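You operate a simulated robot arm through the tools that you are given. There is no shell and no other tool.

You run a simulated robot arm. Do the job below in one go: nothing can be reset, and whatever is moved stays where it is left.

## Task
Turn the foaming small pan off, stir it smooth and cover it.
Fine: no foam or brown specks; paddle back; let nothing boil over.
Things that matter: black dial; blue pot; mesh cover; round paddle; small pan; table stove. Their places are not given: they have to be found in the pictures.

It is judged by the outcome, as a careful person would: the job done as asked, and still so three seconds after it is handed in. It fails if anything else is knocked over, pushed out of place, dropped, spilled or broken. Lids that push on must go on centred and level and be pressed home; caps that screw on are set level and turned clockwise until they are tight.

## Robot
A 6-joint arm with a two-finger gripper, fixed in place. Base frame: the origin is on the floor under the middle of its stand, x ahead of it, y to its left, z up; the work surface is at about z = 800. Lengths are in mm, angles in degrees, forces in N, time in s.
It reaches about 1572 mm from its shoulder. Its first joint turns from -166.0 to 166.0 degrees. Payload 2.45 kg.
The tool frame sits at the grasp point between the pads (the TCP): z along the fingers, y along the line on which they close. The tips reach 20 mm beyond it. The gripper opens to 140 mm; its body begins 168 mm behind the TCP.
Orientation is told as [roll, pitch, yaw] about the base's x, y, z axes, in that order, counted from this pose: with the fingers straight down and closing along the base's y, the tool's x points along the base's -x, its y along +y and its z along -z.

## Interface
- The arm moves only by the tool servo_tool. Its argument "plan" is a list of rows, each an object (a shift or turn left out is 0, a gripper value left out holds the last) with "rot": the turn, a rotation vector about the tool's x, y, z in degrees, a list of three; "linear": the shift along the tool's x, y, z in m, a list of three; "fingers": the finger opening in m, from 0 to 0.14. In form: [{"rot": [wx, wy, wz], "linear": [tx, ty, tz], "fingers": fingers}, ...]. A call has 1 to 20 rows; each row shifts and turns the commanded pose from where the row before left it, along the tool's axes as they then stand. A row lasts 0.2 s, in which the tool goes at most 50 mm and 8.6 degrees; a call with a longer step from one row to the next is refused whole, and so is a gripper value outside its range. Where a pose cannot be reached the arm comes as near as it can. A force on the tool above 40 N (or 10 N above the force at the start of the call, whichever is more), or a blocked arm, ends the call early, and 0.2 s more pass. Each finger travels about 45 mm/s and halts on what it meets, pressing with about 21 N; the grip force reading is that of the motor and also rises with nothing between the fingers. The clock runs only during rows and for 0.2 s after the last one: add rows that do not move to give the fingers time. The reply holds the time, the measured pose of the TCP, the force on the tool along the base axes, the opening and the grip force, in the units named above and with some noise, with the torque about the TCP (base axes, N m) and any sound that the robot's microphone picked up.
- Cameras (640 x 400 px; columns grow to the right, rows downward): "scene" is fixed at [399.8, -650.3, 1541.4]; the picture's right is [0.80, -0.60, 0.00], its down [-0.22, -0.29, -0.93] and it looks along [0.56, 0.75, -0.36] (base axes); focal length 284 px, centre (320, 200). "wrist" rides on the gripper at [78, 11, -209] in the tool frame; the picture's right is [-0.14, 0.99, 0.00], its down [-0.92, -0.13, -0.37] and it looks along [-0.37, -0.05, 0.93] (tool axes); focal length 280 px, centre (320, 200).
- camera(camera): a new picture of that camera. It takes no simulated time.
- point_at(camera, pixels): for up to 12 pixels [column, row] of the newest picture of that camera ("zoom" is the newest enlarged one), the place [x, y, z] in the base frame of the surface seen there, good to about 2 mm. It takes no simulated time.
- enlarge(camera, box): a new picture of the part [left, top, right, bottom] of that camera's present view, enlarged. It takes no simulated time.
- hand_in(): hands the job in; it is judged then, once.

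Open the gripper and draw the arm clear of the work before you hand the job in, unless the task says otherwise.

The tools are called after ">>>" by a JSON object that holds its "fn" and its "kwargs". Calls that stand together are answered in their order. servo_tool: Moves the arm, as the interface text tells. Its arguments: {"type":"object","properties":{"plan":{"type":"array","items":{"type":"object","properties":{"rot":{"type":"array","items":{"type":"number"}},"linear":{"type":"array","items":{"type":"number"}},"fingers":{"type":"number"}}}}},"required":["plan"]} The other tools are called the same way: camera (camera) takes a picture; point_at (camera, pixels) gives the place of the surface under pixels of a picture; enlarge (camera, box) takes an enlarged picture of a part of a camera's view; hand_in () hands the job in.

At the start:

```text
clock: 0.0
ee_pos: [564.8, 40.7, 1471.5]
tool_rot: [0.0, -0.1, 0.1]
ft_force: [-0.6, 0.4, 0.6]
moment: [0.01, 0.03, -0.02]
gripper_width: 139.9
finger_force: 0.0
```

scene: 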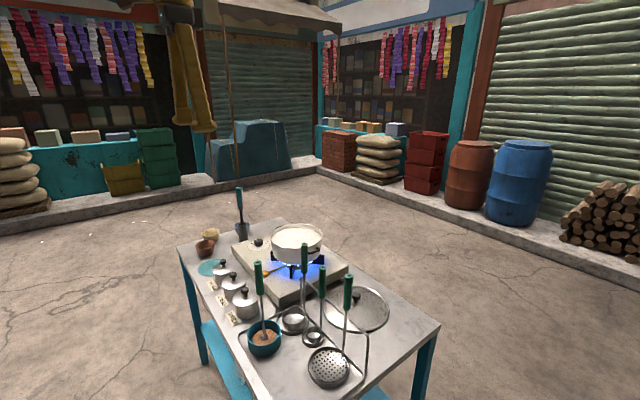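
wrist: 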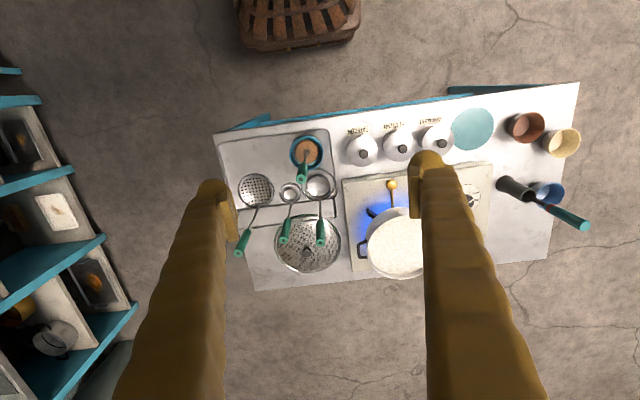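

The scene shows a table with a stove and a foaming pan around (297,243), tools at the front, and a mesh cover near (357,308). I'll enlarge both views to make out the details.

>>> {"fn": "enlarge", "kwargs": {"camera": "scene", "box": [170, 180, 450, 355]}}

>>> {"fn": "enlarge", "kwargs": {"camera": "wrist", "box": [210, 70, 600, 300]}}

```text
2.29 times, centred on (310, 268) of scene
```

zoom: 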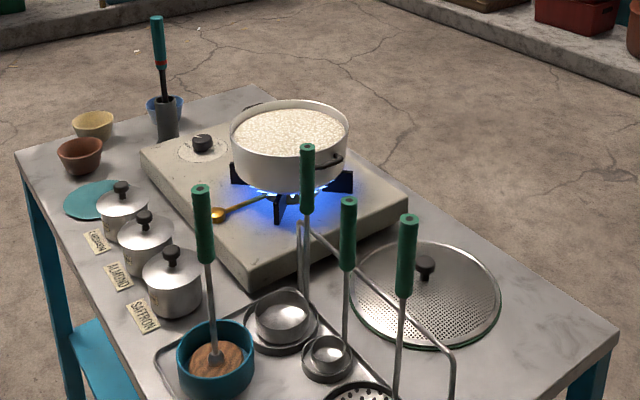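

```text
1.64 times, centred on (405, 185) of wrist
```

zoom: 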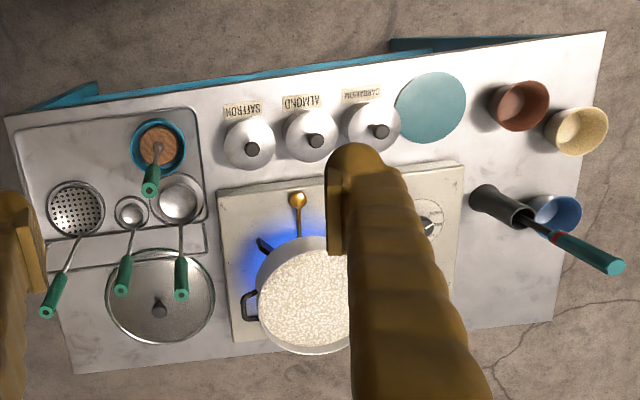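

The dial appears at zoom wrist (428,215), the pan at (305,295), the teal pot with a handled tool at (158,147), and the mesh cover at (160,297). I'll measure these points.

>>> {"fn": "point_at", "kwargs": {"camera": "zoom", "pixels": [[158, 150], [150, 190], [150, 175], [160, 310], [160, 265], [107, 297], [214, 297], [305, 295], [425, 222], [298, 200], [182, 293], [600, 260]]}}

>>> {"fn": "point_at", "kwargs": {"camera": "scene", "pixels": [[259, 242], [257, 264], [264, 338], [252, 330], [297, 238], [259, 242], [356, 296], [356, 309], [304, 248], [322, 270], [272, 232], [318, 250]]}}

```text
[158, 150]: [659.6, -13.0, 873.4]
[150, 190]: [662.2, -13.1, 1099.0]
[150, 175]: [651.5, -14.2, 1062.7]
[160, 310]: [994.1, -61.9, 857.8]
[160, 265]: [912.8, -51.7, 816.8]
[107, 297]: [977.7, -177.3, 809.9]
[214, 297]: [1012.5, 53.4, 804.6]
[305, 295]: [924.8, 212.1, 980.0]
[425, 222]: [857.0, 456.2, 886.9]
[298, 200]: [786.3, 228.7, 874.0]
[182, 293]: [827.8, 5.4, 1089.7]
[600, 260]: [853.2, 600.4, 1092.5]
```

```text
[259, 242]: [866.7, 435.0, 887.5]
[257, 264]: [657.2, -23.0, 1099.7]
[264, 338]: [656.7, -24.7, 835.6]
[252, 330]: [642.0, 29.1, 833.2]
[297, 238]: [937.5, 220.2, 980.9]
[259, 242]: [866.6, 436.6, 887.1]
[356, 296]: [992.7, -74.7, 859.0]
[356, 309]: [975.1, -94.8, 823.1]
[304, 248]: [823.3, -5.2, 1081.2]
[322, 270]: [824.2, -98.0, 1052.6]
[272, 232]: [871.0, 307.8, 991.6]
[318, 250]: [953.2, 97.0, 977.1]
```

The foam may rise with time, so the dial comes first. I'll enlarge the dial, pan and pot closely in the scene view (no simulated time passes).

>>> {"fn": "enlarge", "kwargs": {"camera": "scene", "box": [230, 220, 290, 258]}}

>>> {"fn": "point_at", "kwargs": {"camera": "zoom", "pixels": [[320, 200], [320, 230], [260, 200], [350, 200], [320, 260], [400, 260]]}}

>>> {"fn": "enlarge", "kwargs": {"camera": "wrist", "box": [440, 160, 510, 230]}}

>>> {"fn": "enlarge", "kwargs": {"camera": "scene", "box": [235, 250, 395, 390]}}

>>> {"fn": "enlarge", "kwargs": {"camera": "scene", "box": [255, 210, 345, 285]}}

```text
10.53 times, centred on (260, 239) of scene
```

zoom: 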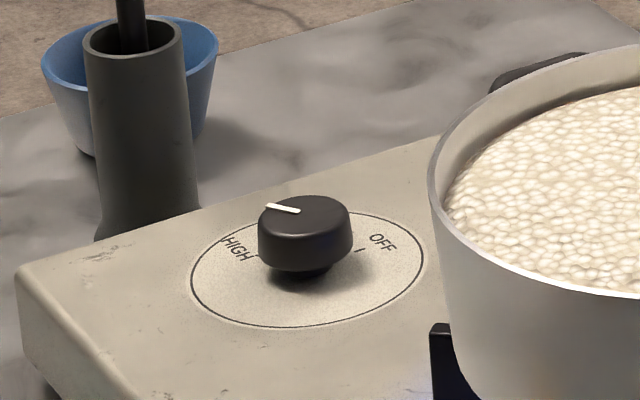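

```text
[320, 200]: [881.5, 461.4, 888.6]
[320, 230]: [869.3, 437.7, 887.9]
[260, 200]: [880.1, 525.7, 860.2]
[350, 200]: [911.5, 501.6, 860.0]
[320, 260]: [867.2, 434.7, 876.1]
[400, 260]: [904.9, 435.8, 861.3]
```

```text
5.71 times, centred on (475, 195) of wrist
```

zoom: 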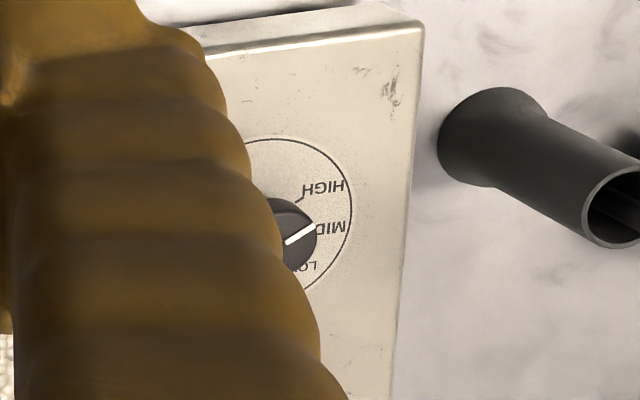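

```text
2.86 times, centred on (315, 320) of scene
```

zoom: 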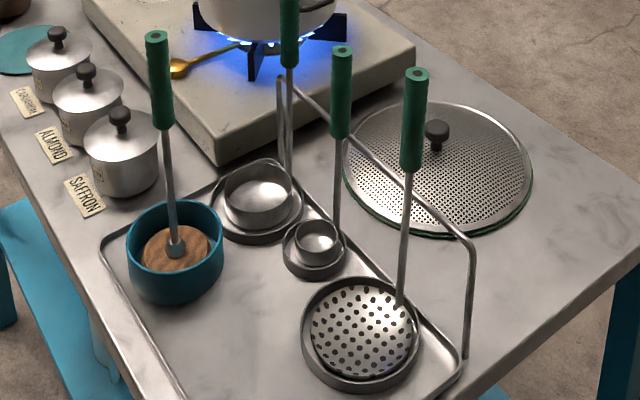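

```text
5.33 times, centred on (300, 248) of scene
```

zoom: 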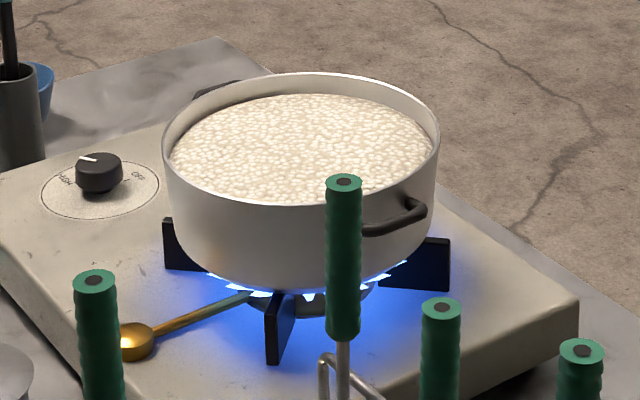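

The paddle is the wooden disc with green handle in the teal/blue pot; the dial points near MID. I'll measure the pan rim and foam in this zoom, plus the upright spatula next to the dial.

>>> {"fn": "point_at", "kwargs": {"camera": "zoom", "pixels": [[166, 140], [436, 140], [300, 75], [280, 200], [300, 104], [200, 150], [400, 150], [280, 180], [395, 230], [98, 160], [220, 88], [135, 345]]}}

>>> {"fn": "point_at", "kwargs": {"camera": "scene", "pixels": [[239, 190], [240, 200], [241, 212], [242, 224], [243, 234], [349, 276], [322, 268], [304, 245], [345, 300], [258, 264], [261, 290], [263, 318]]}}

```text
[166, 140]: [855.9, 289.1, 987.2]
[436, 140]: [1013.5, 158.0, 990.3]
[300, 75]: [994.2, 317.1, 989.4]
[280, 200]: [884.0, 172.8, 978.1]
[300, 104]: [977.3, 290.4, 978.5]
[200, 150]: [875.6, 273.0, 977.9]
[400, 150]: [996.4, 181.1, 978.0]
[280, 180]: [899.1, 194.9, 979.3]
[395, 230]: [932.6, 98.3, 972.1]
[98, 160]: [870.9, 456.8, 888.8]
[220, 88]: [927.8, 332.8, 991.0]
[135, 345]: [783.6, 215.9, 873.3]
```

```text
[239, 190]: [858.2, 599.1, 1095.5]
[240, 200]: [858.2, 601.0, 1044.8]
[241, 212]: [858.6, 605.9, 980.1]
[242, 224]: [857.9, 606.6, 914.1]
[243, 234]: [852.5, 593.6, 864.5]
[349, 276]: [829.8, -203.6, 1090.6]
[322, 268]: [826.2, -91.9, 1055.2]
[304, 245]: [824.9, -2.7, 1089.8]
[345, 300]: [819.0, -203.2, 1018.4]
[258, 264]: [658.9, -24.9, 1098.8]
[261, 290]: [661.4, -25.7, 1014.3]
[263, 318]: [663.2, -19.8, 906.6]
```

The pan rim centre is about (940,232,991), and the foam is 12 mm below the rim. The dial is near (872,450,888), so I move above it with the fingers partly closed and look.

>>> {"fn": "servo_tool", "kwargs": {"plan": [{"linear": [-0.0219, 0.0292, 0.0305], "fingers": 0.09}, {"linear": [-0.0219, 0.0292, 0.0305]}, {"linear": [-0.0219, 0.0292, 0.0305]}, {"linear": [-0.0219, 0.0292, 0.0305]}, {"linear": [-0.0219, 0.0292, 0.0305]}, {"linear": [-0.0219, 0.0292, 0.0305]}, {"linear": [-0.0219, 0.0292, 0.0305]}, {"linear": [-0.0219, 0.0292, 0.0305]}, {"linear": [-0.0219, 0.0292, 0.0305]}, {"linear": [-0.0219, 0.0292, 0.0305]}, {"linear": [-0.0219, 0.0292, 0.0305]}, {"linear": [-0.0219, 0.0292, 0.0305]}, {"linear": [-0.0219, 0.0292, 0.0305]}, {"linear": [-0.0219, 0.0292, 0.0305]}]}}

>>> {"fn": "camera", "kwargs": {"camera": "wrist"}}

>>> {"fn": "enlarge", "kwargs": {"camera": "scene", "box": [255, 210, 345, 285]}}

```text
clock: 3.0
ee_pos: [875.1, 449.6, 1046.8]
tool_rot: [-0.1, -0.2, 0.2]
ft_force: [-0.2, 0.4, 0.2]
moment: [0.03, -0.04, -0.01]
gripper_width: 89.9
finger_force: 0.1
```

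```text
taken
```

wrist: 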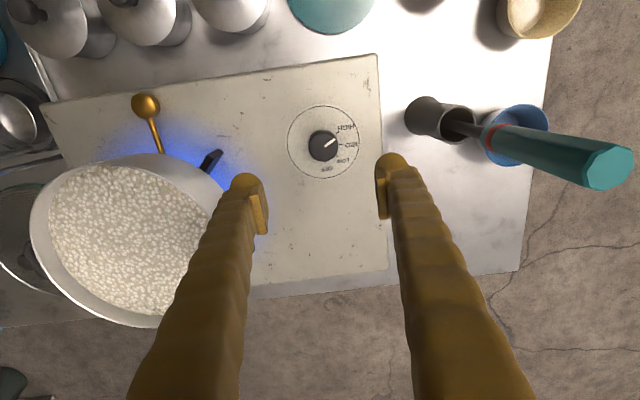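

```text
5.33 times, centred on (300, 248) of scene
```

zoom: 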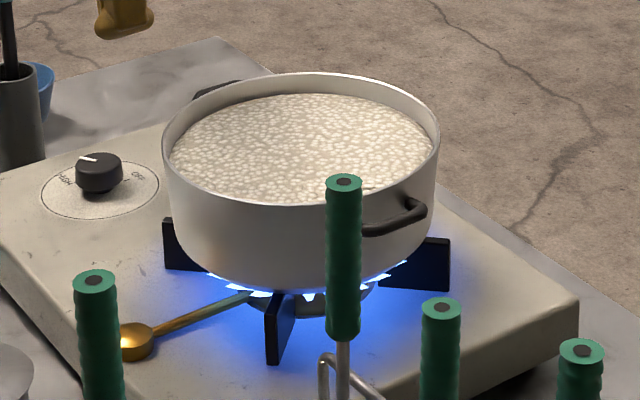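

Foam hasn't risen noticeably. The dial is at wrist (323,146); I'll zoom in on it to read the marks and measure its centre.

>>> {"fn": "enlarge", "kwargs": {"camera": "wrist", "box": [280, 100, 368, 182]}}

>>> {"fn": "point_at", "kwargs": {"camera": "wrist", "pixels": [[323, 146], [312, 146], [335, 146], [323, 136], [323, 156], [328, 142], [290, 145], [358, 145], [323, 106], [323, 179]]}}

```text
4.88 times, centred on (324, 141) of wrist
```

zoom: 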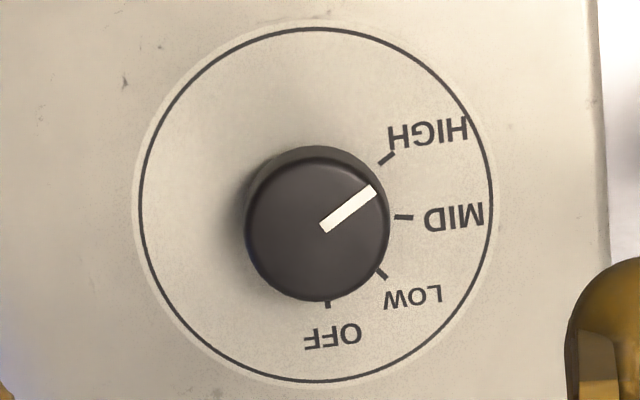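

```text
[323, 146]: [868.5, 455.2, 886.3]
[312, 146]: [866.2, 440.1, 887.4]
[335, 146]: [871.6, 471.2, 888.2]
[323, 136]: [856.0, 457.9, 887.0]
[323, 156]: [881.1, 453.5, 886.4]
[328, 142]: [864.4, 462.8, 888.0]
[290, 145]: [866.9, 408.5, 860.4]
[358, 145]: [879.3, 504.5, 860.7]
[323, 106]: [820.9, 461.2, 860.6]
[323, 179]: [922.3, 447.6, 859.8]
```

The dial is on HIGH with OFF clockwise (seen from above) past MID and LOW. I'll measure tick positions to compute the turn angle.

>>> {"fn": "point_at", "kwargs": {"camera": "zoom", "pixels": [[388, 156], [404, 217], [381, 274], [327, 304], [325, 229], [372, 190], [317, 227], [248, 227], [388, 227], [317, 158], [317, 295], [138, 205]]}}

```text
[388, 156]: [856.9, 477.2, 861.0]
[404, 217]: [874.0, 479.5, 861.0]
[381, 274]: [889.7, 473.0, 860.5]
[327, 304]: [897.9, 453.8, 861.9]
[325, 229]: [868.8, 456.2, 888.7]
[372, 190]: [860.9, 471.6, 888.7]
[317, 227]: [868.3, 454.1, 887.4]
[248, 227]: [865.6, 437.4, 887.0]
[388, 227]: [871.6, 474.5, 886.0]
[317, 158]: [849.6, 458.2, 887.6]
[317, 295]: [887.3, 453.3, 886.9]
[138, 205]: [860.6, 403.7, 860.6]
```

The knob centre is at (868.5,455.5), radius about 18.5, top z 888, and OFF is about 120° clockwise from its present HIGH position. I shift over it, pre-rotate −60° and descend around it with fingers at 60 mm.

>>> {"fn": "servo_tool", "kwargs": {"plan": [{"linear": [0.0066, 0.0059, 0], "fingers": 0.062}, {"rot": [0, 0, -8.57], "linear": [0, 0, 0.0228]}, {"rot": [0, 0, -8.57], "linear": [0, 0, 0.0228]}, {"rot": [0, 0, -8.57], "linear": [0, 0, 0.0228]}, {"rot": [0, 0, -8.57], "linear": [0, 0, 0.0228]}, {"rot": [0, 0, -8.57], "linear": [0, 0, 0.0228]}, {"rot": [0, 0, -8.57], "linear": [0, 0, 0.0228]}, {"rot": [0, 0, -8.57], "linear": [0, 0, 0.0228]}, {}]}}

>>> {"fn": "enlarge", "kwargs": {"camera": "scene", "box": [230, 220, 290, 258]}}

>>> {"fn": "enlarge", "kwargs": {"camera": "wrist", "box": [220, 120, 420, 280]}}

```text
clock: 5.0
ee_pos: [865.0, 454.2, 886.2]
tool_rot: [-0.1, -0.1, 60.1]
ft_force: [0.1, 0.3, 0.1]
moment: [-0.03, -0.03, -0.02]
gripper_width: 62.1
finger_force: 0.0
```

```text
10.53 times, centred on (260, 239) of scene
```

zoom: 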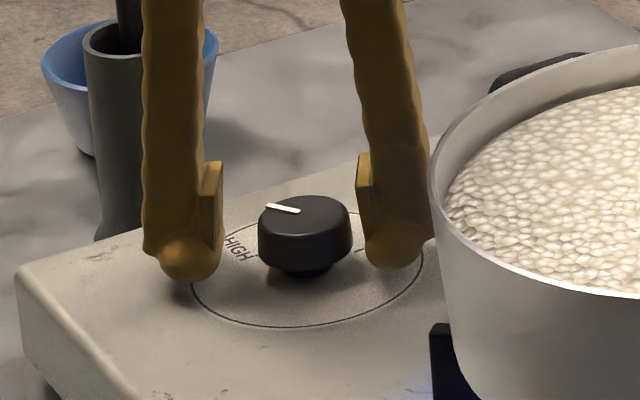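

```text
2.50 times, centred on (320, 200) of wrist
```

zoom: 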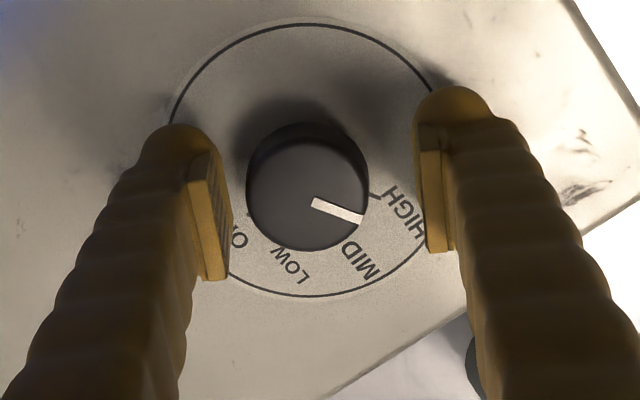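

The knob sits slightly left between the pads (zoom (307,190) vs. pad midline ~323), and the pose reads about 3 mm off. I shift, grip, and turn 120° clockwise.

>>> {"fn": "servo_tool", "kwargs": {"plan": [{"linear": [-0.003, -0.003, 0]}, {}, {"fingers": 0.03}, {}, {}, {"rot": [0, 0, 8.57]}, {"rot": [0, 0, 8.57]}, {"rot": [0, 0, 8.57]}, {"rot": [0, 0, 8.57]}, {"rot": [0, 0, 8.57]}, {"rot": [0, 0, 8.57]}, {"rot": [0, 0, 8.57]}, {"rot": [0, 0, 8.57]}, {"rot": [0, 0, 8.57]}, {"rot": [0, 0, 8.57]}, {"rot": [0, 0, 8.57]}, {"rot": [0, 0, 8.57]}, {"rot": [0, 0, 8.57]}, {"rot": [0, 0, 8.57]}]}}

>>> {"fn": "enlarge", "kwargs": {"camera": "wrist", "box": [220, 120, 420, 280]}}

>>> {"fn": "enlarge", "kwargs": {"camera": "scene", "box": [225, 210, 345, 285]}}

```text
clock: 9.0
ee_pos: [868.8, 457.0, 885.2]
tool_rot: [0.1, 0.0, -60.0]
ft_force: [-0.5, -6.8, 21.5]
moment: [-0.04, -0.01, 0.56]
gripper_width: 39.8
finger_force: 45.0
```

```text
2.50 times, centred on (320, 200) of wrist
```

zoom: 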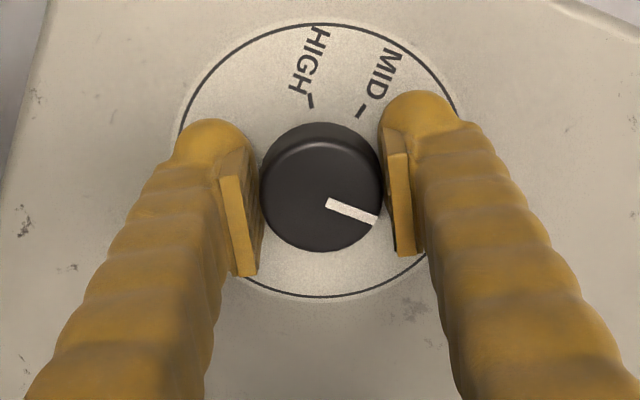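

```text
5.33 times, centred on (285, 248) of scene
```

zoom: 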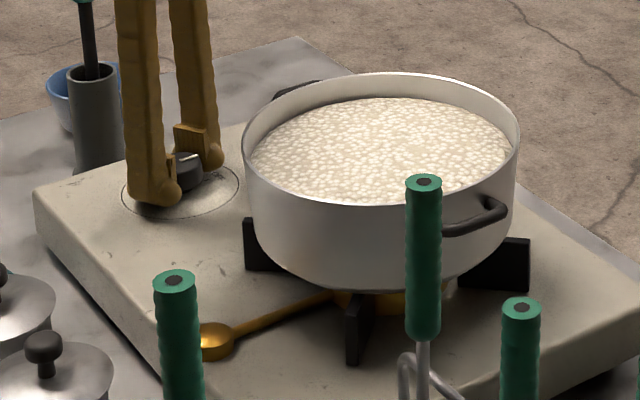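

The flame is out and the pointer stopped at OFF (moment 0.56 N m shows it at the stop). I release, rise straight up and turn back to yaw 0, then check the dial.

>>> {"fn": "servo_tool", "kwargs": {"plan": [{"fingers": 0.08}, {}, {}, {"linear": [0, 0, -0.03]}, {"linear": [0, 0, -0.045], "rot": [0, 0, -8.57]}, {"linear": [0, 0, -0.045], "rot": [0, 0, -8.57]}, {"linear": [0, 0, -0.045], "rot": [0, 0, -8.57]}, {"linear": [0, 0, -0.03], "rot": [0, 0, -8.57]}, {"rot": [0, 0, -8.57]}, {"rot": [0, 0, -8.57]}, {"rot": [0, 0, -8.57]}]}}

>>> {"fn": "camera", "kwargs": {"camera": "wrist"}}

>>> {"fn": "enlarge", "kwargs": {"camera": "wrist", "box": [260, 80, 400, 180]}}

>>> {"fn": "enlarge", "kwargs": {"camera": "scene", "box": [225, 210, 345, 285]}}

```text
clock: 11.4
ee_pos: [868.0, 456.6, 1079.6]
tool_rot: [0.1, -0.1, 0.2]
ft_force: [0.6, 0.7, 0.0]
moment: [-0.02, -0.01, 0.01]
gripper_width: 80.0
finger_force: 0.1
```

```text
taken
```

wrist: 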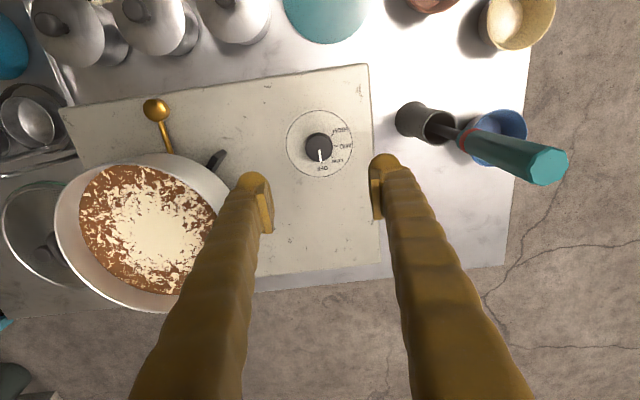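

```text
4.00 times, centred on (330, 130) of wrist
```

zoom: 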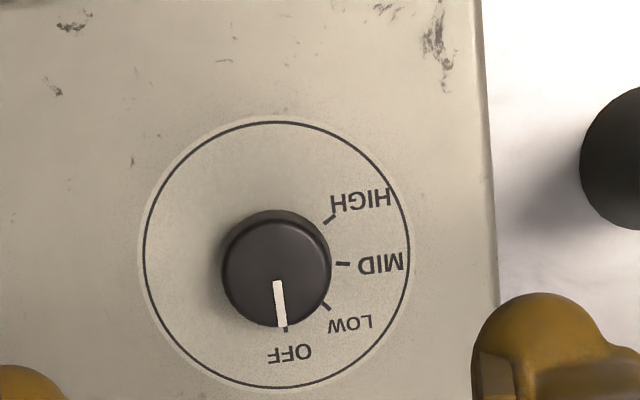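

```text
5.33 times, centred on (285, 248) of scene
```

zoom: 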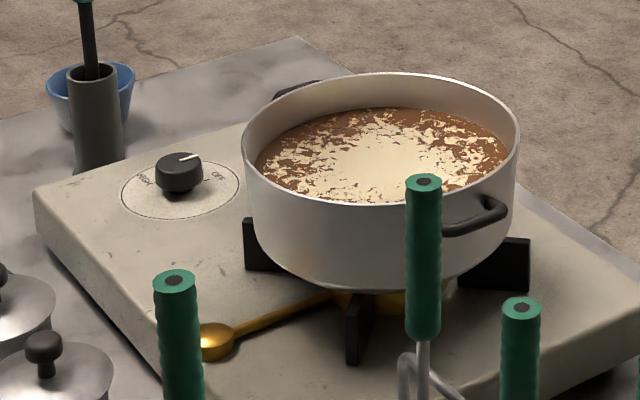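

The dial now points exactly to OFF; the foam collapsed leaving white froth and brown skin. Next I go above the paddle handle at about (660,−18) for a close look.

>>> {"fn": "servo_tool", "kwargs": {"plan": [{"linear": [0, 0, -0.045]}, {"linear": [0, 0, -0.045]}, {"linear": [0.0186, -0.0424, -0.008]}, {"linear": [0.0186, -0.0424, -0.008]}, {"linear": [0.0186, -0.0424, -0.008]}, {"linear": [0.0186, -0.0424, -0.008]}, {"linear": [0.0186, -0.0424, -0.008]}, {"linear": [0.0186, -0.0424, -0.008]}, {"linear": [0.0186, -0.0424, -0.008]}, {"linear": [0.0186, -0.0424, -0.008]}, {"linear": [0.0186, -0.0424, -0.008]}, {"linear": [0.0186, -0.0424, -0.008]}, {"linear": [0.0186, -0.0424, -0.008]}, {}]}}

>>> {"fn": "camera", "kwargs": {"camera": "wrist"}}

>>> {"fn": "camera", "kwargs": {"camera": "scene"}}

```text
clock: 14.4
ee_pos: [666.4, -9.6, 1260.8]
tool_rot: [0.0, -0.1, 0.0]
ft_force: [-0.2, 0.1, -0.1]
moment: [0.0, 0.02, 0.0]
gripper_width: 80.0
finger_force: 0.1
```

```text
taken
```

wrist: 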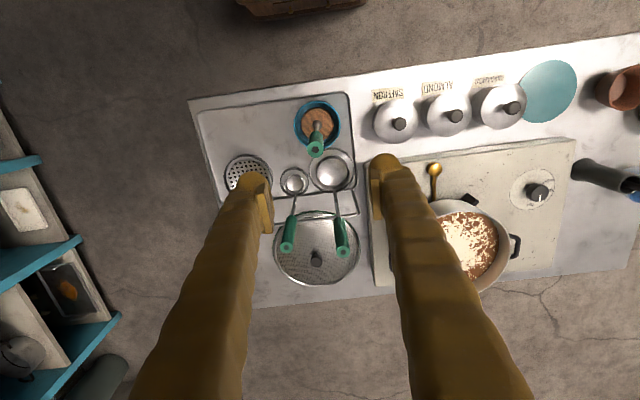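

```text
taken
```

scene: 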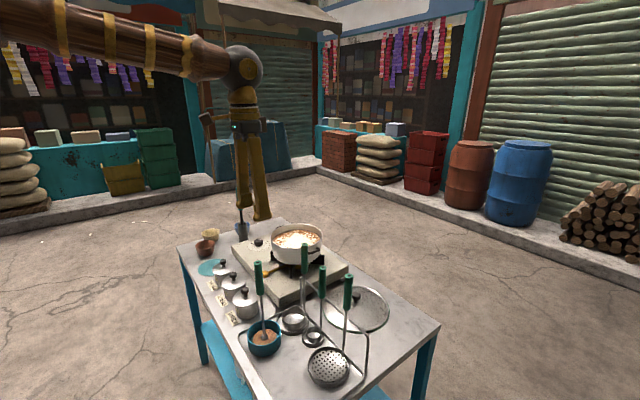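

The paddle handle top is at wrist (316,147). I zoom and measure the handle, disc and pot rim.

>>> {"fn": "enlarge", "kwargs": {"camera": "wrist", "box": [276, 86, 364, 168]}}

>>> {"fn": "enlarge", "kwargs": {"camera": "scene", "box": [225, 255, 305, 365]}}

>>> {"fn": "point_at", "kwargs": {"camera": "wrist", "pixels": [[316, 147], [311, 148], [321, 148], [316, 151], [317, 139], [318, 132], [319, 126], [319, 112], [295, 124], [341, 122], [319, 101], [305, 124]]}}

```text
4.88 times, centred on (320, 127) of wrist
```

zoom: 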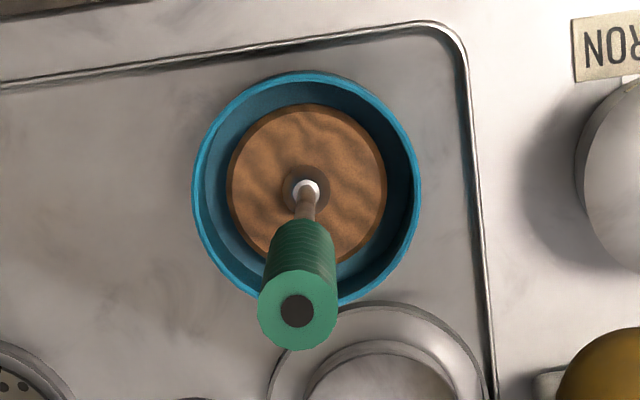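

```text
3.64 times, centred on (265, 310) of scene
```

zoom: 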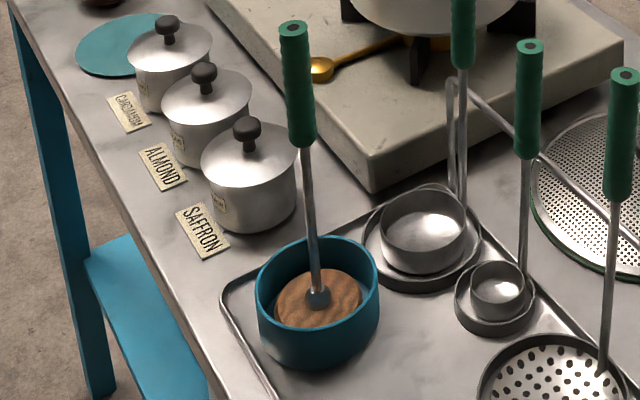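

```text
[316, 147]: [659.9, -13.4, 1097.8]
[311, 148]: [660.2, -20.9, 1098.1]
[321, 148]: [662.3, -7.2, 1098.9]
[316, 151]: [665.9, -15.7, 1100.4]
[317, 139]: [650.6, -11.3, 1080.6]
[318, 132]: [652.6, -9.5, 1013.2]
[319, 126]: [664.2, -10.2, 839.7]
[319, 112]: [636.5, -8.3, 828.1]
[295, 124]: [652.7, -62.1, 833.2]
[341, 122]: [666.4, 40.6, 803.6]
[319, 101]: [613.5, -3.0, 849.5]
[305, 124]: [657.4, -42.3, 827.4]
```

I'll refine the handle's centre and lower end with the zooms before gripping.

>>> {"fn": "point_at", "kwargs": {"camera": "zoom", "pixels": [[294, 28], [287, 60], [304, 60], [296, 90], [302, 140], [303, 155], [311, 220], [317, 280], [318, 298], [285, 305], [350, 295], [262, 280]]}}

>>> {"fn": "enlarge", "kwargs": {"camera": "wrist", "box": [276, 86, 364, 168]}}

>>> {"fn": "point_at", "kwargs": {"camera": "zoom", "pixels": [[298, 310], [260, 300], [337, 305], [298, 345], [298, 275], [307, 160], [235, 185], [380, 185], [195, 180], [419, 180], [310, 74], [360, 300]]}}

```text
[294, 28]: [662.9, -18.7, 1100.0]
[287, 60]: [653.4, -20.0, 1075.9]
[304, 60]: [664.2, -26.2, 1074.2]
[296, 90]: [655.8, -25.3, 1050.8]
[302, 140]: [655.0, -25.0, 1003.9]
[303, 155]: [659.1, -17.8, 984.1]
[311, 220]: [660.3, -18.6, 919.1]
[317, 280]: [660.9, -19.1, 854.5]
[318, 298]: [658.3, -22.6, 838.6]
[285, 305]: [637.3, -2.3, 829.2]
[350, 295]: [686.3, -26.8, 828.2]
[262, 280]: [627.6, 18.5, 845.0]
```

```text
4.88 times, centred on (320, 127) of wrist
```

zoom: 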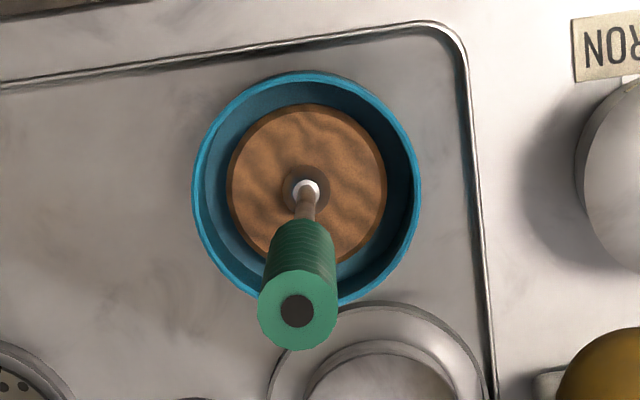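

```text
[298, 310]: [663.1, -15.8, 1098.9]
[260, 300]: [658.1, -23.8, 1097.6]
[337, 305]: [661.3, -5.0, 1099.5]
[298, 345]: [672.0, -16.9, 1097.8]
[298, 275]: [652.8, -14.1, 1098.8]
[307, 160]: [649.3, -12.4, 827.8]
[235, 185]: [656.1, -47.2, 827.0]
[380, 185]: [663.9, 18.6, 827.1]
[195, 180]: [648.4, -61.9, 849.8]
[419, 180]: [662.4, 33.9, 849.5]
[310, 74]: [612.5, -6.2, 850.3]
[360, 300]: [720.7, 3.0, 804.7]
```

The handle is vertical at (662,−15), diameter about 22, from z 1004 to 1099; the pot is centred at (660.5,−14.5) with rim z 850. I align and descend to TCP z 1050 with the fingers open.

>>> {"fn": "servo_tool", "kwargs": {"plan": [{"linear": [0.0041, -0.0054, 0]}, {}, {"linear": [0, 0, 0.042]}, {"linear": [0, 0, 0.042]}, {"linear": [0, 0, 0.042]}, {"linear": [0, 0, 0.042]}, {"linear": [0, 0, 0.042]}, {}]}}

>>> {"fn": "enlarge", "kwargs": {"camera": "wrist", "box": [220, 120, 420, 280]}}

>>> {"fn": "enlarge", "kwargs": {"camera": "scene", "box": [205, 225, 305, 365]}}

```text
clock: 16.2
ee_pos: [663.7, -16.8, 1047.4]
tool_rot: [-0.1, -0.1, 0.1]
ft_force: [0.3, 0.5, 0.7]
moment: [0.01, 0.01, 0.01]
gripper_width: 79.8
finger_force: 0.0
```

```text
2.50 times, centred on (320, 200) of wrist
```

zoom: 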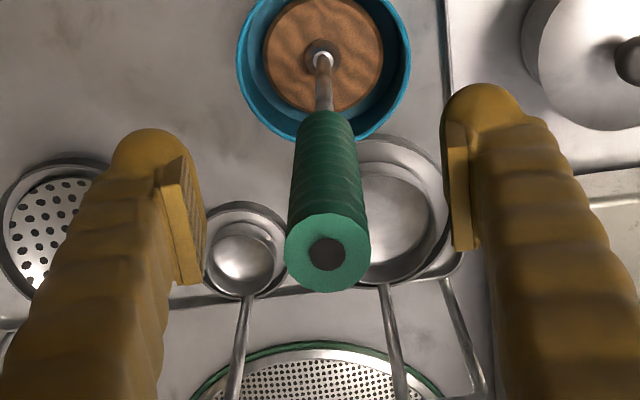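

```text
2.86 times, centred on (255, 295) of scene
```

zoom: 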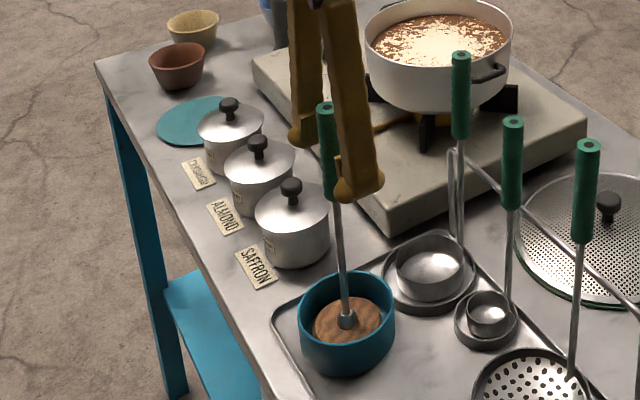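

The handle is centred between the pads. I close on it, wait for the grip, and check before lifting.

>>> {"fn": "servo_tool", "kwargs": {"plan": [{"fingers": 0.01}, {}, {}, {}, {}, {}]}}

>>> {"fn": "enlarge", "kwargs": {"camera": "wrist", "box": [220, 120, 420, 280]}}

```text
clock: 17.6
ee_pos: [663.6, -17.2, 1048.0]
tool_rot: [0.0, -0.1, 0.1]
ft_force: [0.1, 0.5, 0.1]
moment: [0.04, -0.05, -0.01]
gripper_width: 20.5
finger_force: 20.8
```

```text
2.50 times, centred on (320, 200) of wrist
```

zoom: 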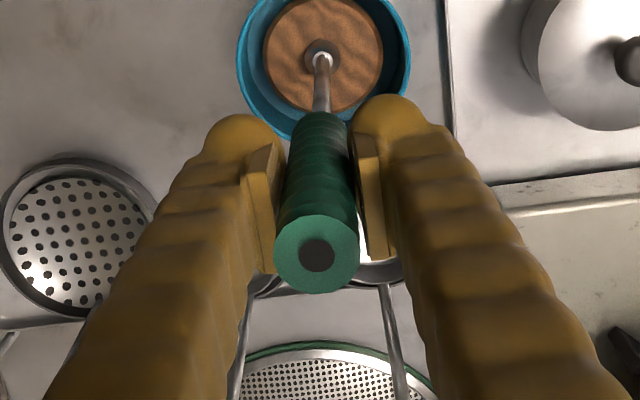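

Grip holds at 20.5 mm opening. I lift the paddle straight up by 280 mm, then look.

>>> {"fn": "servo_tool", "kwargs": {"plan": [{"linear": [0, 0, -0.015]}, {"linear": [0, 0, -0.03]}, {"linear": [0, 0, -0.04]}, {"linear": [0, 0, -0.04]}, {"linear": [0, 0, -0.04]}, {"linear": [0, 0, -0.04]}, {"linear": [0, 0, -0.04]}, {"linear": [0, 0, -0.035]}, {}]}}

>>> {"fn": "camera", "kwargs": {"camera": "scene"}}

>>> {"fn": "camera", "kwargs": {"camera": "wrist"}}

>>> {"fn": "enlarge", "kwargs": {"camera": "scene", "box": [190, 150, 330, 360]}}

```text
clock: 19.6
ee_pos: [660.7, -14.5, 1326.3]
tool_rot: [0.0, -0.1, 0.1]
ft_force: [-0.6, 0.3, -2.7]
moment: [0.01, 0.0, -0.02]
gripper_width: 20.3
finger_force: 20.4
```

```text
taken
```

scene: 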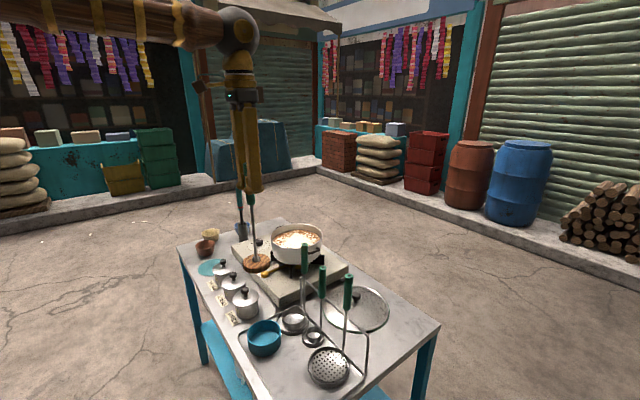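

```text
taken
```

wrist: 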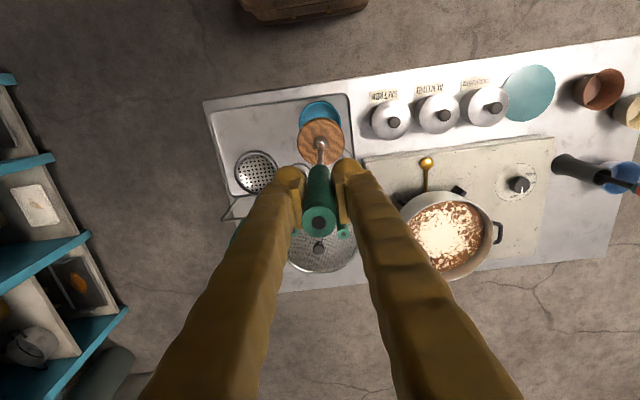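

```text
1.90 times, centred on (260, 255) of scene
```

zoom: 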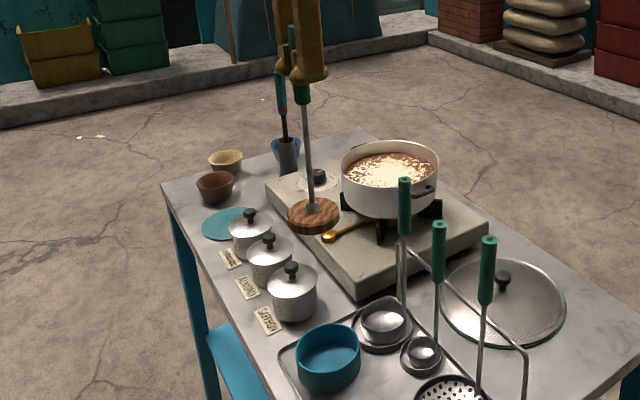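

The paddle is held cleanly. I measure the disc position/thickness and the pan's present contents.

>>> {"fn": "point_at", "kwargs": {"camera": "zoom", "pixels": [[313, 202], [292, 214], [337, 215], [313, 220], [313, 231], [300, 228], [330, 228], [313, 210], [345, 165], [436, 165], [390, 170], [390, 145]]}}

>>> {"fn": "enlarge", "kwargs": {"camera": "wrist", "box": [390, 170, 510, 290]}}

>>> {"fn": "point_at", "kwargs": {"camera": "zoom", "pixels": [[290, 220], [220, 220], [370, 220], [290, 140], [290, 300], [560, 210], [80, 40], [500, 240], [90, 210], [290, 370], [60, 190], [480, 200]]}}

```text
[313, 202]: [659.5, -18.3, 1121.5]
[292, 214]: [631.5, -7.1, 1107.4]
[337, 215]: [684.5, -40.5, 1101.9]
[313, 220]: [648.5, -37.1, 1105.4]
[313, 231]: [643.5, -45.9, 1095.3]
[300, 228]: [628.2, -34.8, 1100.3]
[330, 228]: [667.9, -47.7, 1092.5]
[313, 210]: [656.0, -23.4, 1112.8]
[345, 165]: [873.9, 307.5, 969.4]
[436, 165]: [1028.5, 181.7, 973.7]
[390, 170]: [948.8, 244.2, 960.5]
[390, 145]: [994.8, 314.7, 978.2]
```

```text
3.33 times, centred on (450, 230) of wrist
```

zoom: 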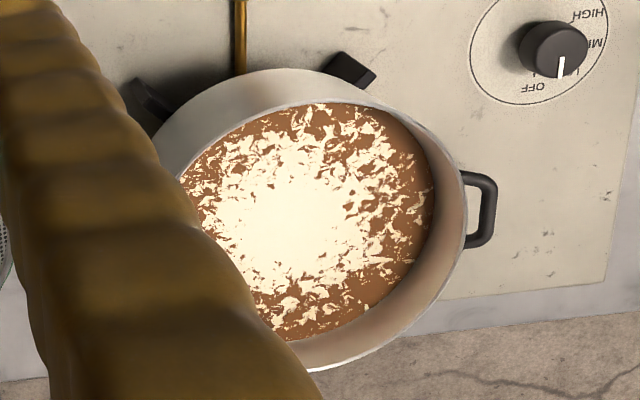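

```text
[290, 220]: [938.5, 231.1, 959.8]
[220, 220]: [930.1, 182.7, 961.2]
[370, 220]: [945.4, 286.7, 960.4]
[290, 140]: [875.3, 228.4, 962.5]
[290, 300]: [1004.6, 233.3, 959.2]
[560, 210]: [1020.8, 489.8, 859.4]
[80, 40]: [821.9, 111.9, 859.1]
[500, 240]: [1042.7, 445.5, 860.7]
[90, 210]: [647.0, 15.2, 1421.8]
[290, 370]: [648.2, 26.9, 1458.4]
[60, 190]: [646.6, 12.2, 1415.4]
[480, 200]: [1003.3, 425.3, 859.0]
```

The liquid surface is at z≈960 with 31 mm of freeboard; the disc bottom is about 231 mm below the TCP. I carry the paddle high to above the pan centre (940,232).

>>> {"fn": "servo_tool", "kwargs": {"plan": [{"linear": [-0.015, 0.0133, 0]}, {"linear": [-0.0255, 0.0225, 0]}, {"linear": [-0.0285, 0.0252, 0]}, {"linear": [-0.0285, 0.0252, 0]}, {"linear": [-0.0285, 0.0252, 0]}, {"linear": [-0.0285, 0.0252, 0]}, {"linear": [-0.0285, 0.0252, 0]}, {"linear": [-0.0285, 0.0252, 0]}, {"linear": [-0.0285, 0.0252, 0]}, {"linear": [-0.0255, 0.0223, 0]}, {"linear": [-0.0138, 0.0122, 0]}, {}, {}]}}

>>> {"fn": "camera", "kwargs": {"camera": "wrist"}}

>>> {"fn": "enlarge", "kwargs": {"camera": "scene", "box": [240, 180, 360, 290]}}

>>> {"fn": "point_at", "kwargs": {"camera": "zoom", "pixels": [[190, 255], [462, 255], [325, 180], [325, 318], [330, 352], [250, 340], [420, 330], [325, 195], [215, 285], [440, 280], [300, 375], [380, 350]]}}

```text
clock: 22.4
ee_pos: [940.7, 233.0, 1326.5]
tool_rot: [-0.1, -0.1, 0.1]
ft_force: [-0.1, -0.4, -2.5]
moment: [0.03, 0.04, -0.01]
gripper_width: 20.1
finger_force: 21.2
```

```text
taken
```

wrist: 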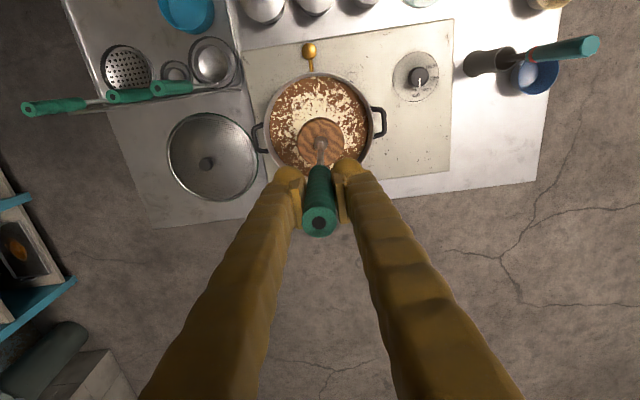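

```text
3.64 times, centred on (300, 235) of scene
```

zoom: 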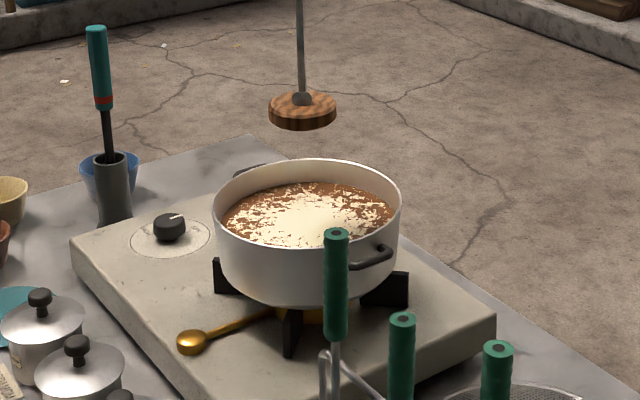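

```text
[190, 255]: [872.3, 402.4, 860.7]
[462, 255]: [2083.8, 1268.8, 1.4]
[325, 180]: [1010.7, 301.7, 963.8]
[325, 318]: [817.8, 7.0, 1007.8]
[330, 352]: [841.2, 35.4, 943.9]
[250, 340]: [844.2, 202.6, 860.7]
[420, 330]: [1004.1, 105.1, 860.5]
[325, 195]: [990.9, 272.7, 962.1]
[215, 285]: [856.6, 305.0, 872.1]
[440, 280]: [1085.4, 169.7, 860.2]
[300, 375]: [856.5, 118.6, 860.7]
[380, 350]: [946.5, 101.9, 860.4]
```

I'll measure the pan rim from the wrist zoom and the lower wall of the pan in the scene zoom to know its centre and depth.

>>> {"fn": "point_at", "kwargs": {"camera": "zoom", "pixels": [[213, 200], [400, 190], [300, 160], [240, 290], [270, 300], [300, 304], [250, 250], [310, 232], [218, 250], [222, 265]]}}

>>> {"fn": "enlarge", "kwargs": {"camera": "wrist", "box": [240, 60, 400, 190]}}

>>> {"fn": "point_at", "kwargs": {"camera": "zoom", "pixels": [[320, 52], [110, 210], [515, 200], [180, 100], [455, 95], [130, 150], [500, 150], [320, 100], [150, 330], [490, 310], [150, 210], [480, 210]]}}

```text
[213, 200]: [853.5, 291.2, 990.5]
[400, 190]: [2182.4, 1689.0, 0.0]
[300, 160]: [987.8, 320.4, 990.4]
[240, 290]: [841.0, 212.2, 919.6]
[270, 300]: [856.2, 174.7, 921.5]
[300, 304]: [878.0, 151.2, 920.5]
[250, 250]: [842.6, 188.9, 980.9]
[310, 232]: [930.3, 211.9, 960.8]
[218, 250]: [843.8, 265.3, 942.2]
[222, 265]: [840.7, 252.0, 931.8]
```

```text
3.08 times, centred on (320, 125) of wrist
```

zoom: 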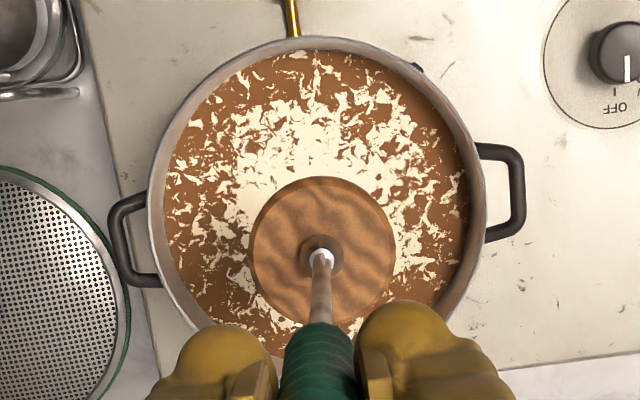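

```text
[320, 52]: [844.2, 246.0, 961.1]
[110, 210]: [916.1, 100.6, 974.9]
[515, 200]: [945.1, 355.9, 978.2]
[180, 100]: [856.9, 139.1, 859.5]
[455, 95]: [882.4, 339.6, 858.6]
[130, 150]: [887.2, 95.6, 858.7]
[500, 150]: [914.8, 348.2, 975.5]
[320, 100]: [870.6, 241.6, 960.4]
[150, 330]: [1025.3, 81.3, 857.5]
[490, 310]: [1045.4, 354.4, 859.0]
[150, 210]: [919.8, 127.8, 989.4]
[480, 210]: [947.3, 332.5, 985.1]
```

The pan fits a circle centred (937.5,230), rim radius 103.5, inner wall about 96 at the liquid. I shift onto the centre and lower the disc gently to about z 930.

>>> {"fn": "servo_tool", "kwargs": {"plan": [{"linear": [0.003, -0.003, 0.02]}, {"linear": [0, 0, 0.035]}, {"linear": [0, 0, 0.035]}, {"linear": [0, 0, 0.03]}, {"linear": [0, 0, 0.015]}, {"linear": [0, 0, 0.012]}, {"linear": [0, 0, 0.01]}, {"linear": [0, 0, 0.008]}, {}]}}

>>> {"fn": "camera", "kwargs": {"camera": "wrist"}}

>>> {"fn": "enlarge", "kwargs": {"camera": "scene", "box": [240, 180, 360, 290]}}

```text
clock: 24.4
ee_pos: [936.2, 228.3, 1164.0]
tool_rot: [-0.1, 0.0, 0.1]
ft_force: [-0.5, -0.1, -2.1]
moment: [0.0, 0.03, -0.01]
gripper_width: 20.6
finger_force: 20.6
```

```text
taken
```

wrist: 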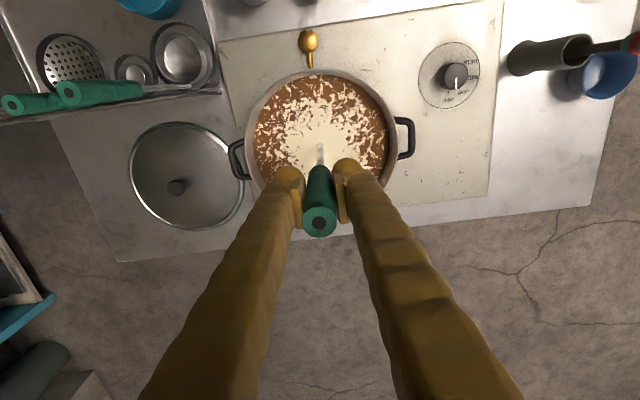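

```text
3.64 times, centred on (300, 235) of scene
```

zoom: 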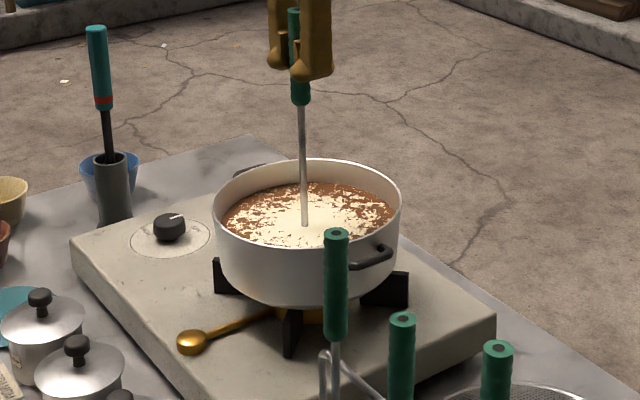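

The disc is submerged and the force is normal (−2.1 N). I stir one circle and a bit at 35 mm radius and watch the force and the surface.

>>> {"fn": "servo_tool", "kwargs": {"plan": [{"linear": [-0.017, 0, 0]}, {"linear": [-0.018, 0, 0]}, {"linear": [0.0047, 0.0175, 0]}, {"linear": [0.0128, 0.0128, 0]}, {"linear": [0.0175, 0.0047, 0]}, {"linear": [0.0175, -0.0047, 0]}, {"linear": [0.0128, -0.0128, 0]}, {"linear": [0.0047, -0.0175, 0]}, {"linear": [-0.0047, -0.0175, 0]}, {"linear": [-0.0128, -0.0128, 0]}, {"linear": [-0.0175, -0.0047, 0]}, {"linear": [-0.0175, 0.0047, 0]}, {"linear": [-0.0128, 0.0128, 0]}, {"linear": [-0.0047, 0.0175, 0]}, {"linear": [0.0047, 0.0175, 0]}, {"linear": [0.0128, 0.0128, 0]}, {"linear": [0.0175, 0.0047, 0]}, {"linear": [0.0175, -0.0047, 0]}, {"linear": [0.0128, -0.0128, 0]}, {"linear": [0.0047, -0.0175, 0]}]}}

>>> {"fn": "enlarge", "kwargs": {"camera": "wrist", "box": [220, 50, 440, 210]}}

>>> {"fn": "enlarge", "kwargs": {"camera": "scene", "box": [240, 180, 360, 290]}}

```text
clock: 28.6
ee_pos: [902.0, 227.6, 1162.4]
tool_rot: [-0.1, 0.0, 0.1]
ft_force: [-0.8, -0.3, -2.8]
moment: [-0.03, 0.04, -0.01]
gripper_width: 20.3
finger_force: 20.9
```

```text
2.50 times, centred on (330, 130) of wrist
```

zoom: 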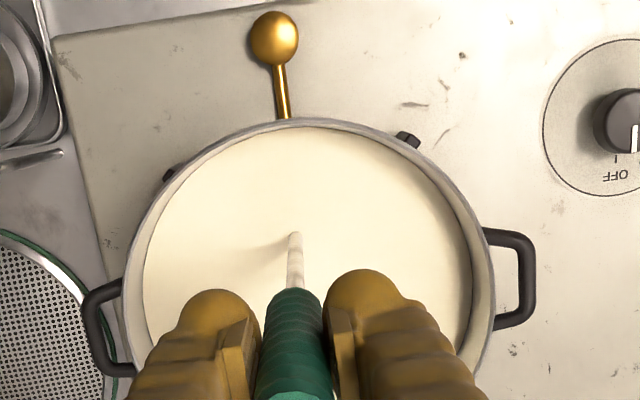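

```text
3.64 times, centred on (300, 235) of scene
```

zoom: 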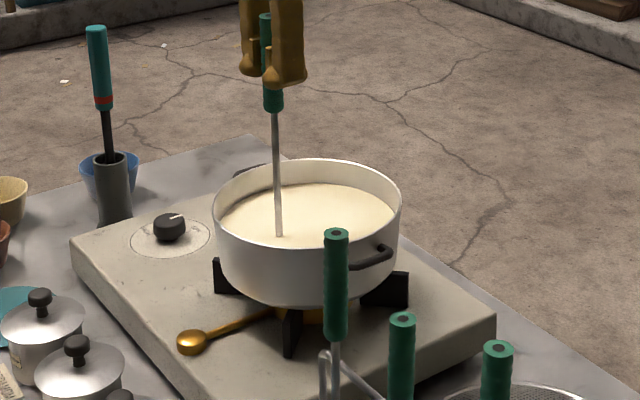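

The surface is already smooth cream with no foam or specks. I do another full turn slightly deeper to be sure, ending at the pan centre.

>>> {"fn": "servo_tool", "kwargs": {"plan": [{"linear": [-0.0047, -0.0175, 0.003]}, {"linear": [-0.0128, -0.0128, 0.003]}, {"linear": [-0.0175, -0.0047, 0]}, {"linear": [-0.0175, 0.0047, 0]}, {"linear": [-0.0128, 0.0128, 0]}, {"linear": [-0.0047, 0.0175, 0]}, {"linear": [0.0047, 0.0175, 0]}, {"linear": [0.0128, 0.0128, 0]}, {"linear": [0.0175, 0.0047, 0]}, {"linear": [0.0175, -0.0047, 0]}, {"linear": [0.0128, -0.0128, 0]}, {"linear": [0.0047, -0.0175, 0]}, {"linear": [-0.0047, -0.0175, 0]}, {"linear": [-0.0128, -0.0128, 0]}, {"linear": [-0.0175, -0.0047, 0]}, {"linear": [0, 0.0175, 0]}, {"linear": [0, 0.0175, 0]}, {}]}}

>>> {"fn": "enlarge", "kwargs": {"camera": "wrist", "box": [220, 50, 440, 210]}}

>>> {"fn": "enlarge", "kwargs": {"camera": "scene", "box": [240, 180, 360, 290]}}

```text
clock: 32.4
ee_pos: [937.9, 229.3, 1155.6]
tool_rot: [0.1, -0.2, 0.1]
ft_force: [-0.1, 0.0, -2.3]
moment: [0.01, -0.02, -0.02]
gripper_width: 20.4
finger_force: 21.2
```

```text
2.50 times, centred on (330, 130) of wrist
```

zoom: 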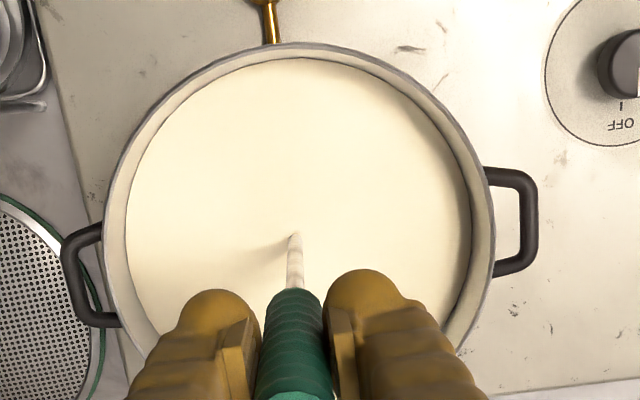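

```text
3.64 times, centred on (300, 235) of scene
```

zoom: 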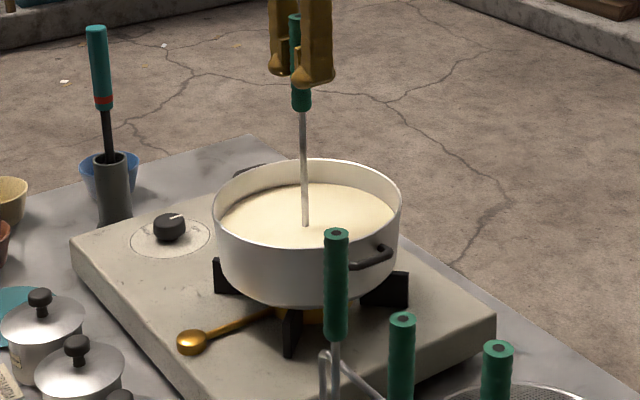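

All smooth. I lift the disc slowly out and let it drip over the pan for a couple of seconds before carrying it back.

>>> {"fn": "servo_tool", "kwargs": {"plan": [{"linear": [0, 0, -0.01]}, {"linear": [0, 0, -0.01]}, {"linear": [0, 0, -0.015]}, {"linear": [0, 0, -0.015]}, {"linear": [0, 0, -0.015]}, {"linear": [0, 0, -0.015]}, {}, {}, {}, {}, {}, {}, {}, {}, {"linear": [0, 0, -0.02]}, {"linear": [0, 0, -0.035]}, {"linear": [0, 0, -0.035]}, {}]}}

>>> {"fn": "camera", "kwargs": {"camera": "wrist"}}

>>> {"fn": "enlarge", "kwargs": {"camera": "scene", "box": [240, 180, 360, 290]}}

```text
clock: 36.2
ee_pos: [936.9, 228.6, 1326.9]
tool_rot: [0.0, -0.1, 0.1]
ft_force: [-0.1, 0.0, -3.5]
moment: [0.02, 0.05, 0.02]
gripper_width: 20.2
finger_force: 21.1
```

```text
taken
```

wrist: 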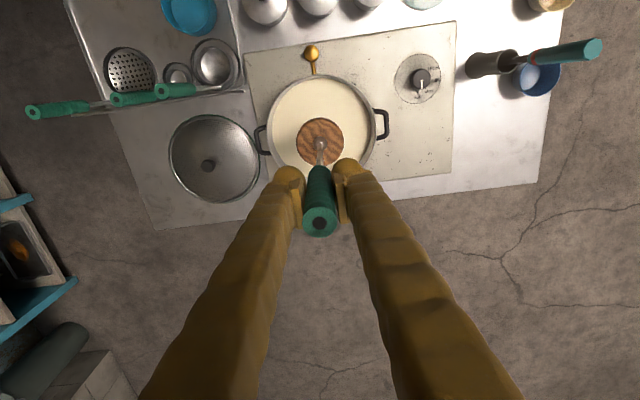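

```text
3.64 times, centred on (300, 235) of scene
```

zoom: 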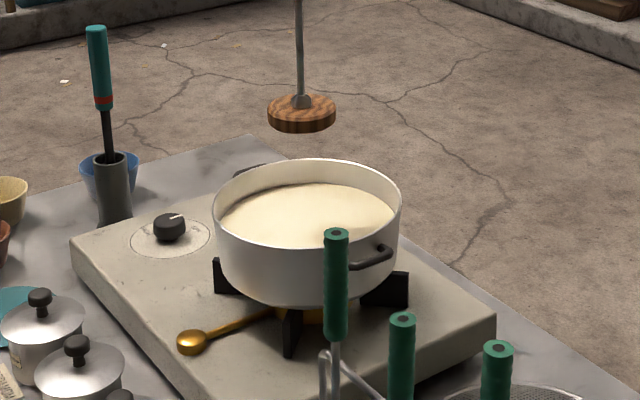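

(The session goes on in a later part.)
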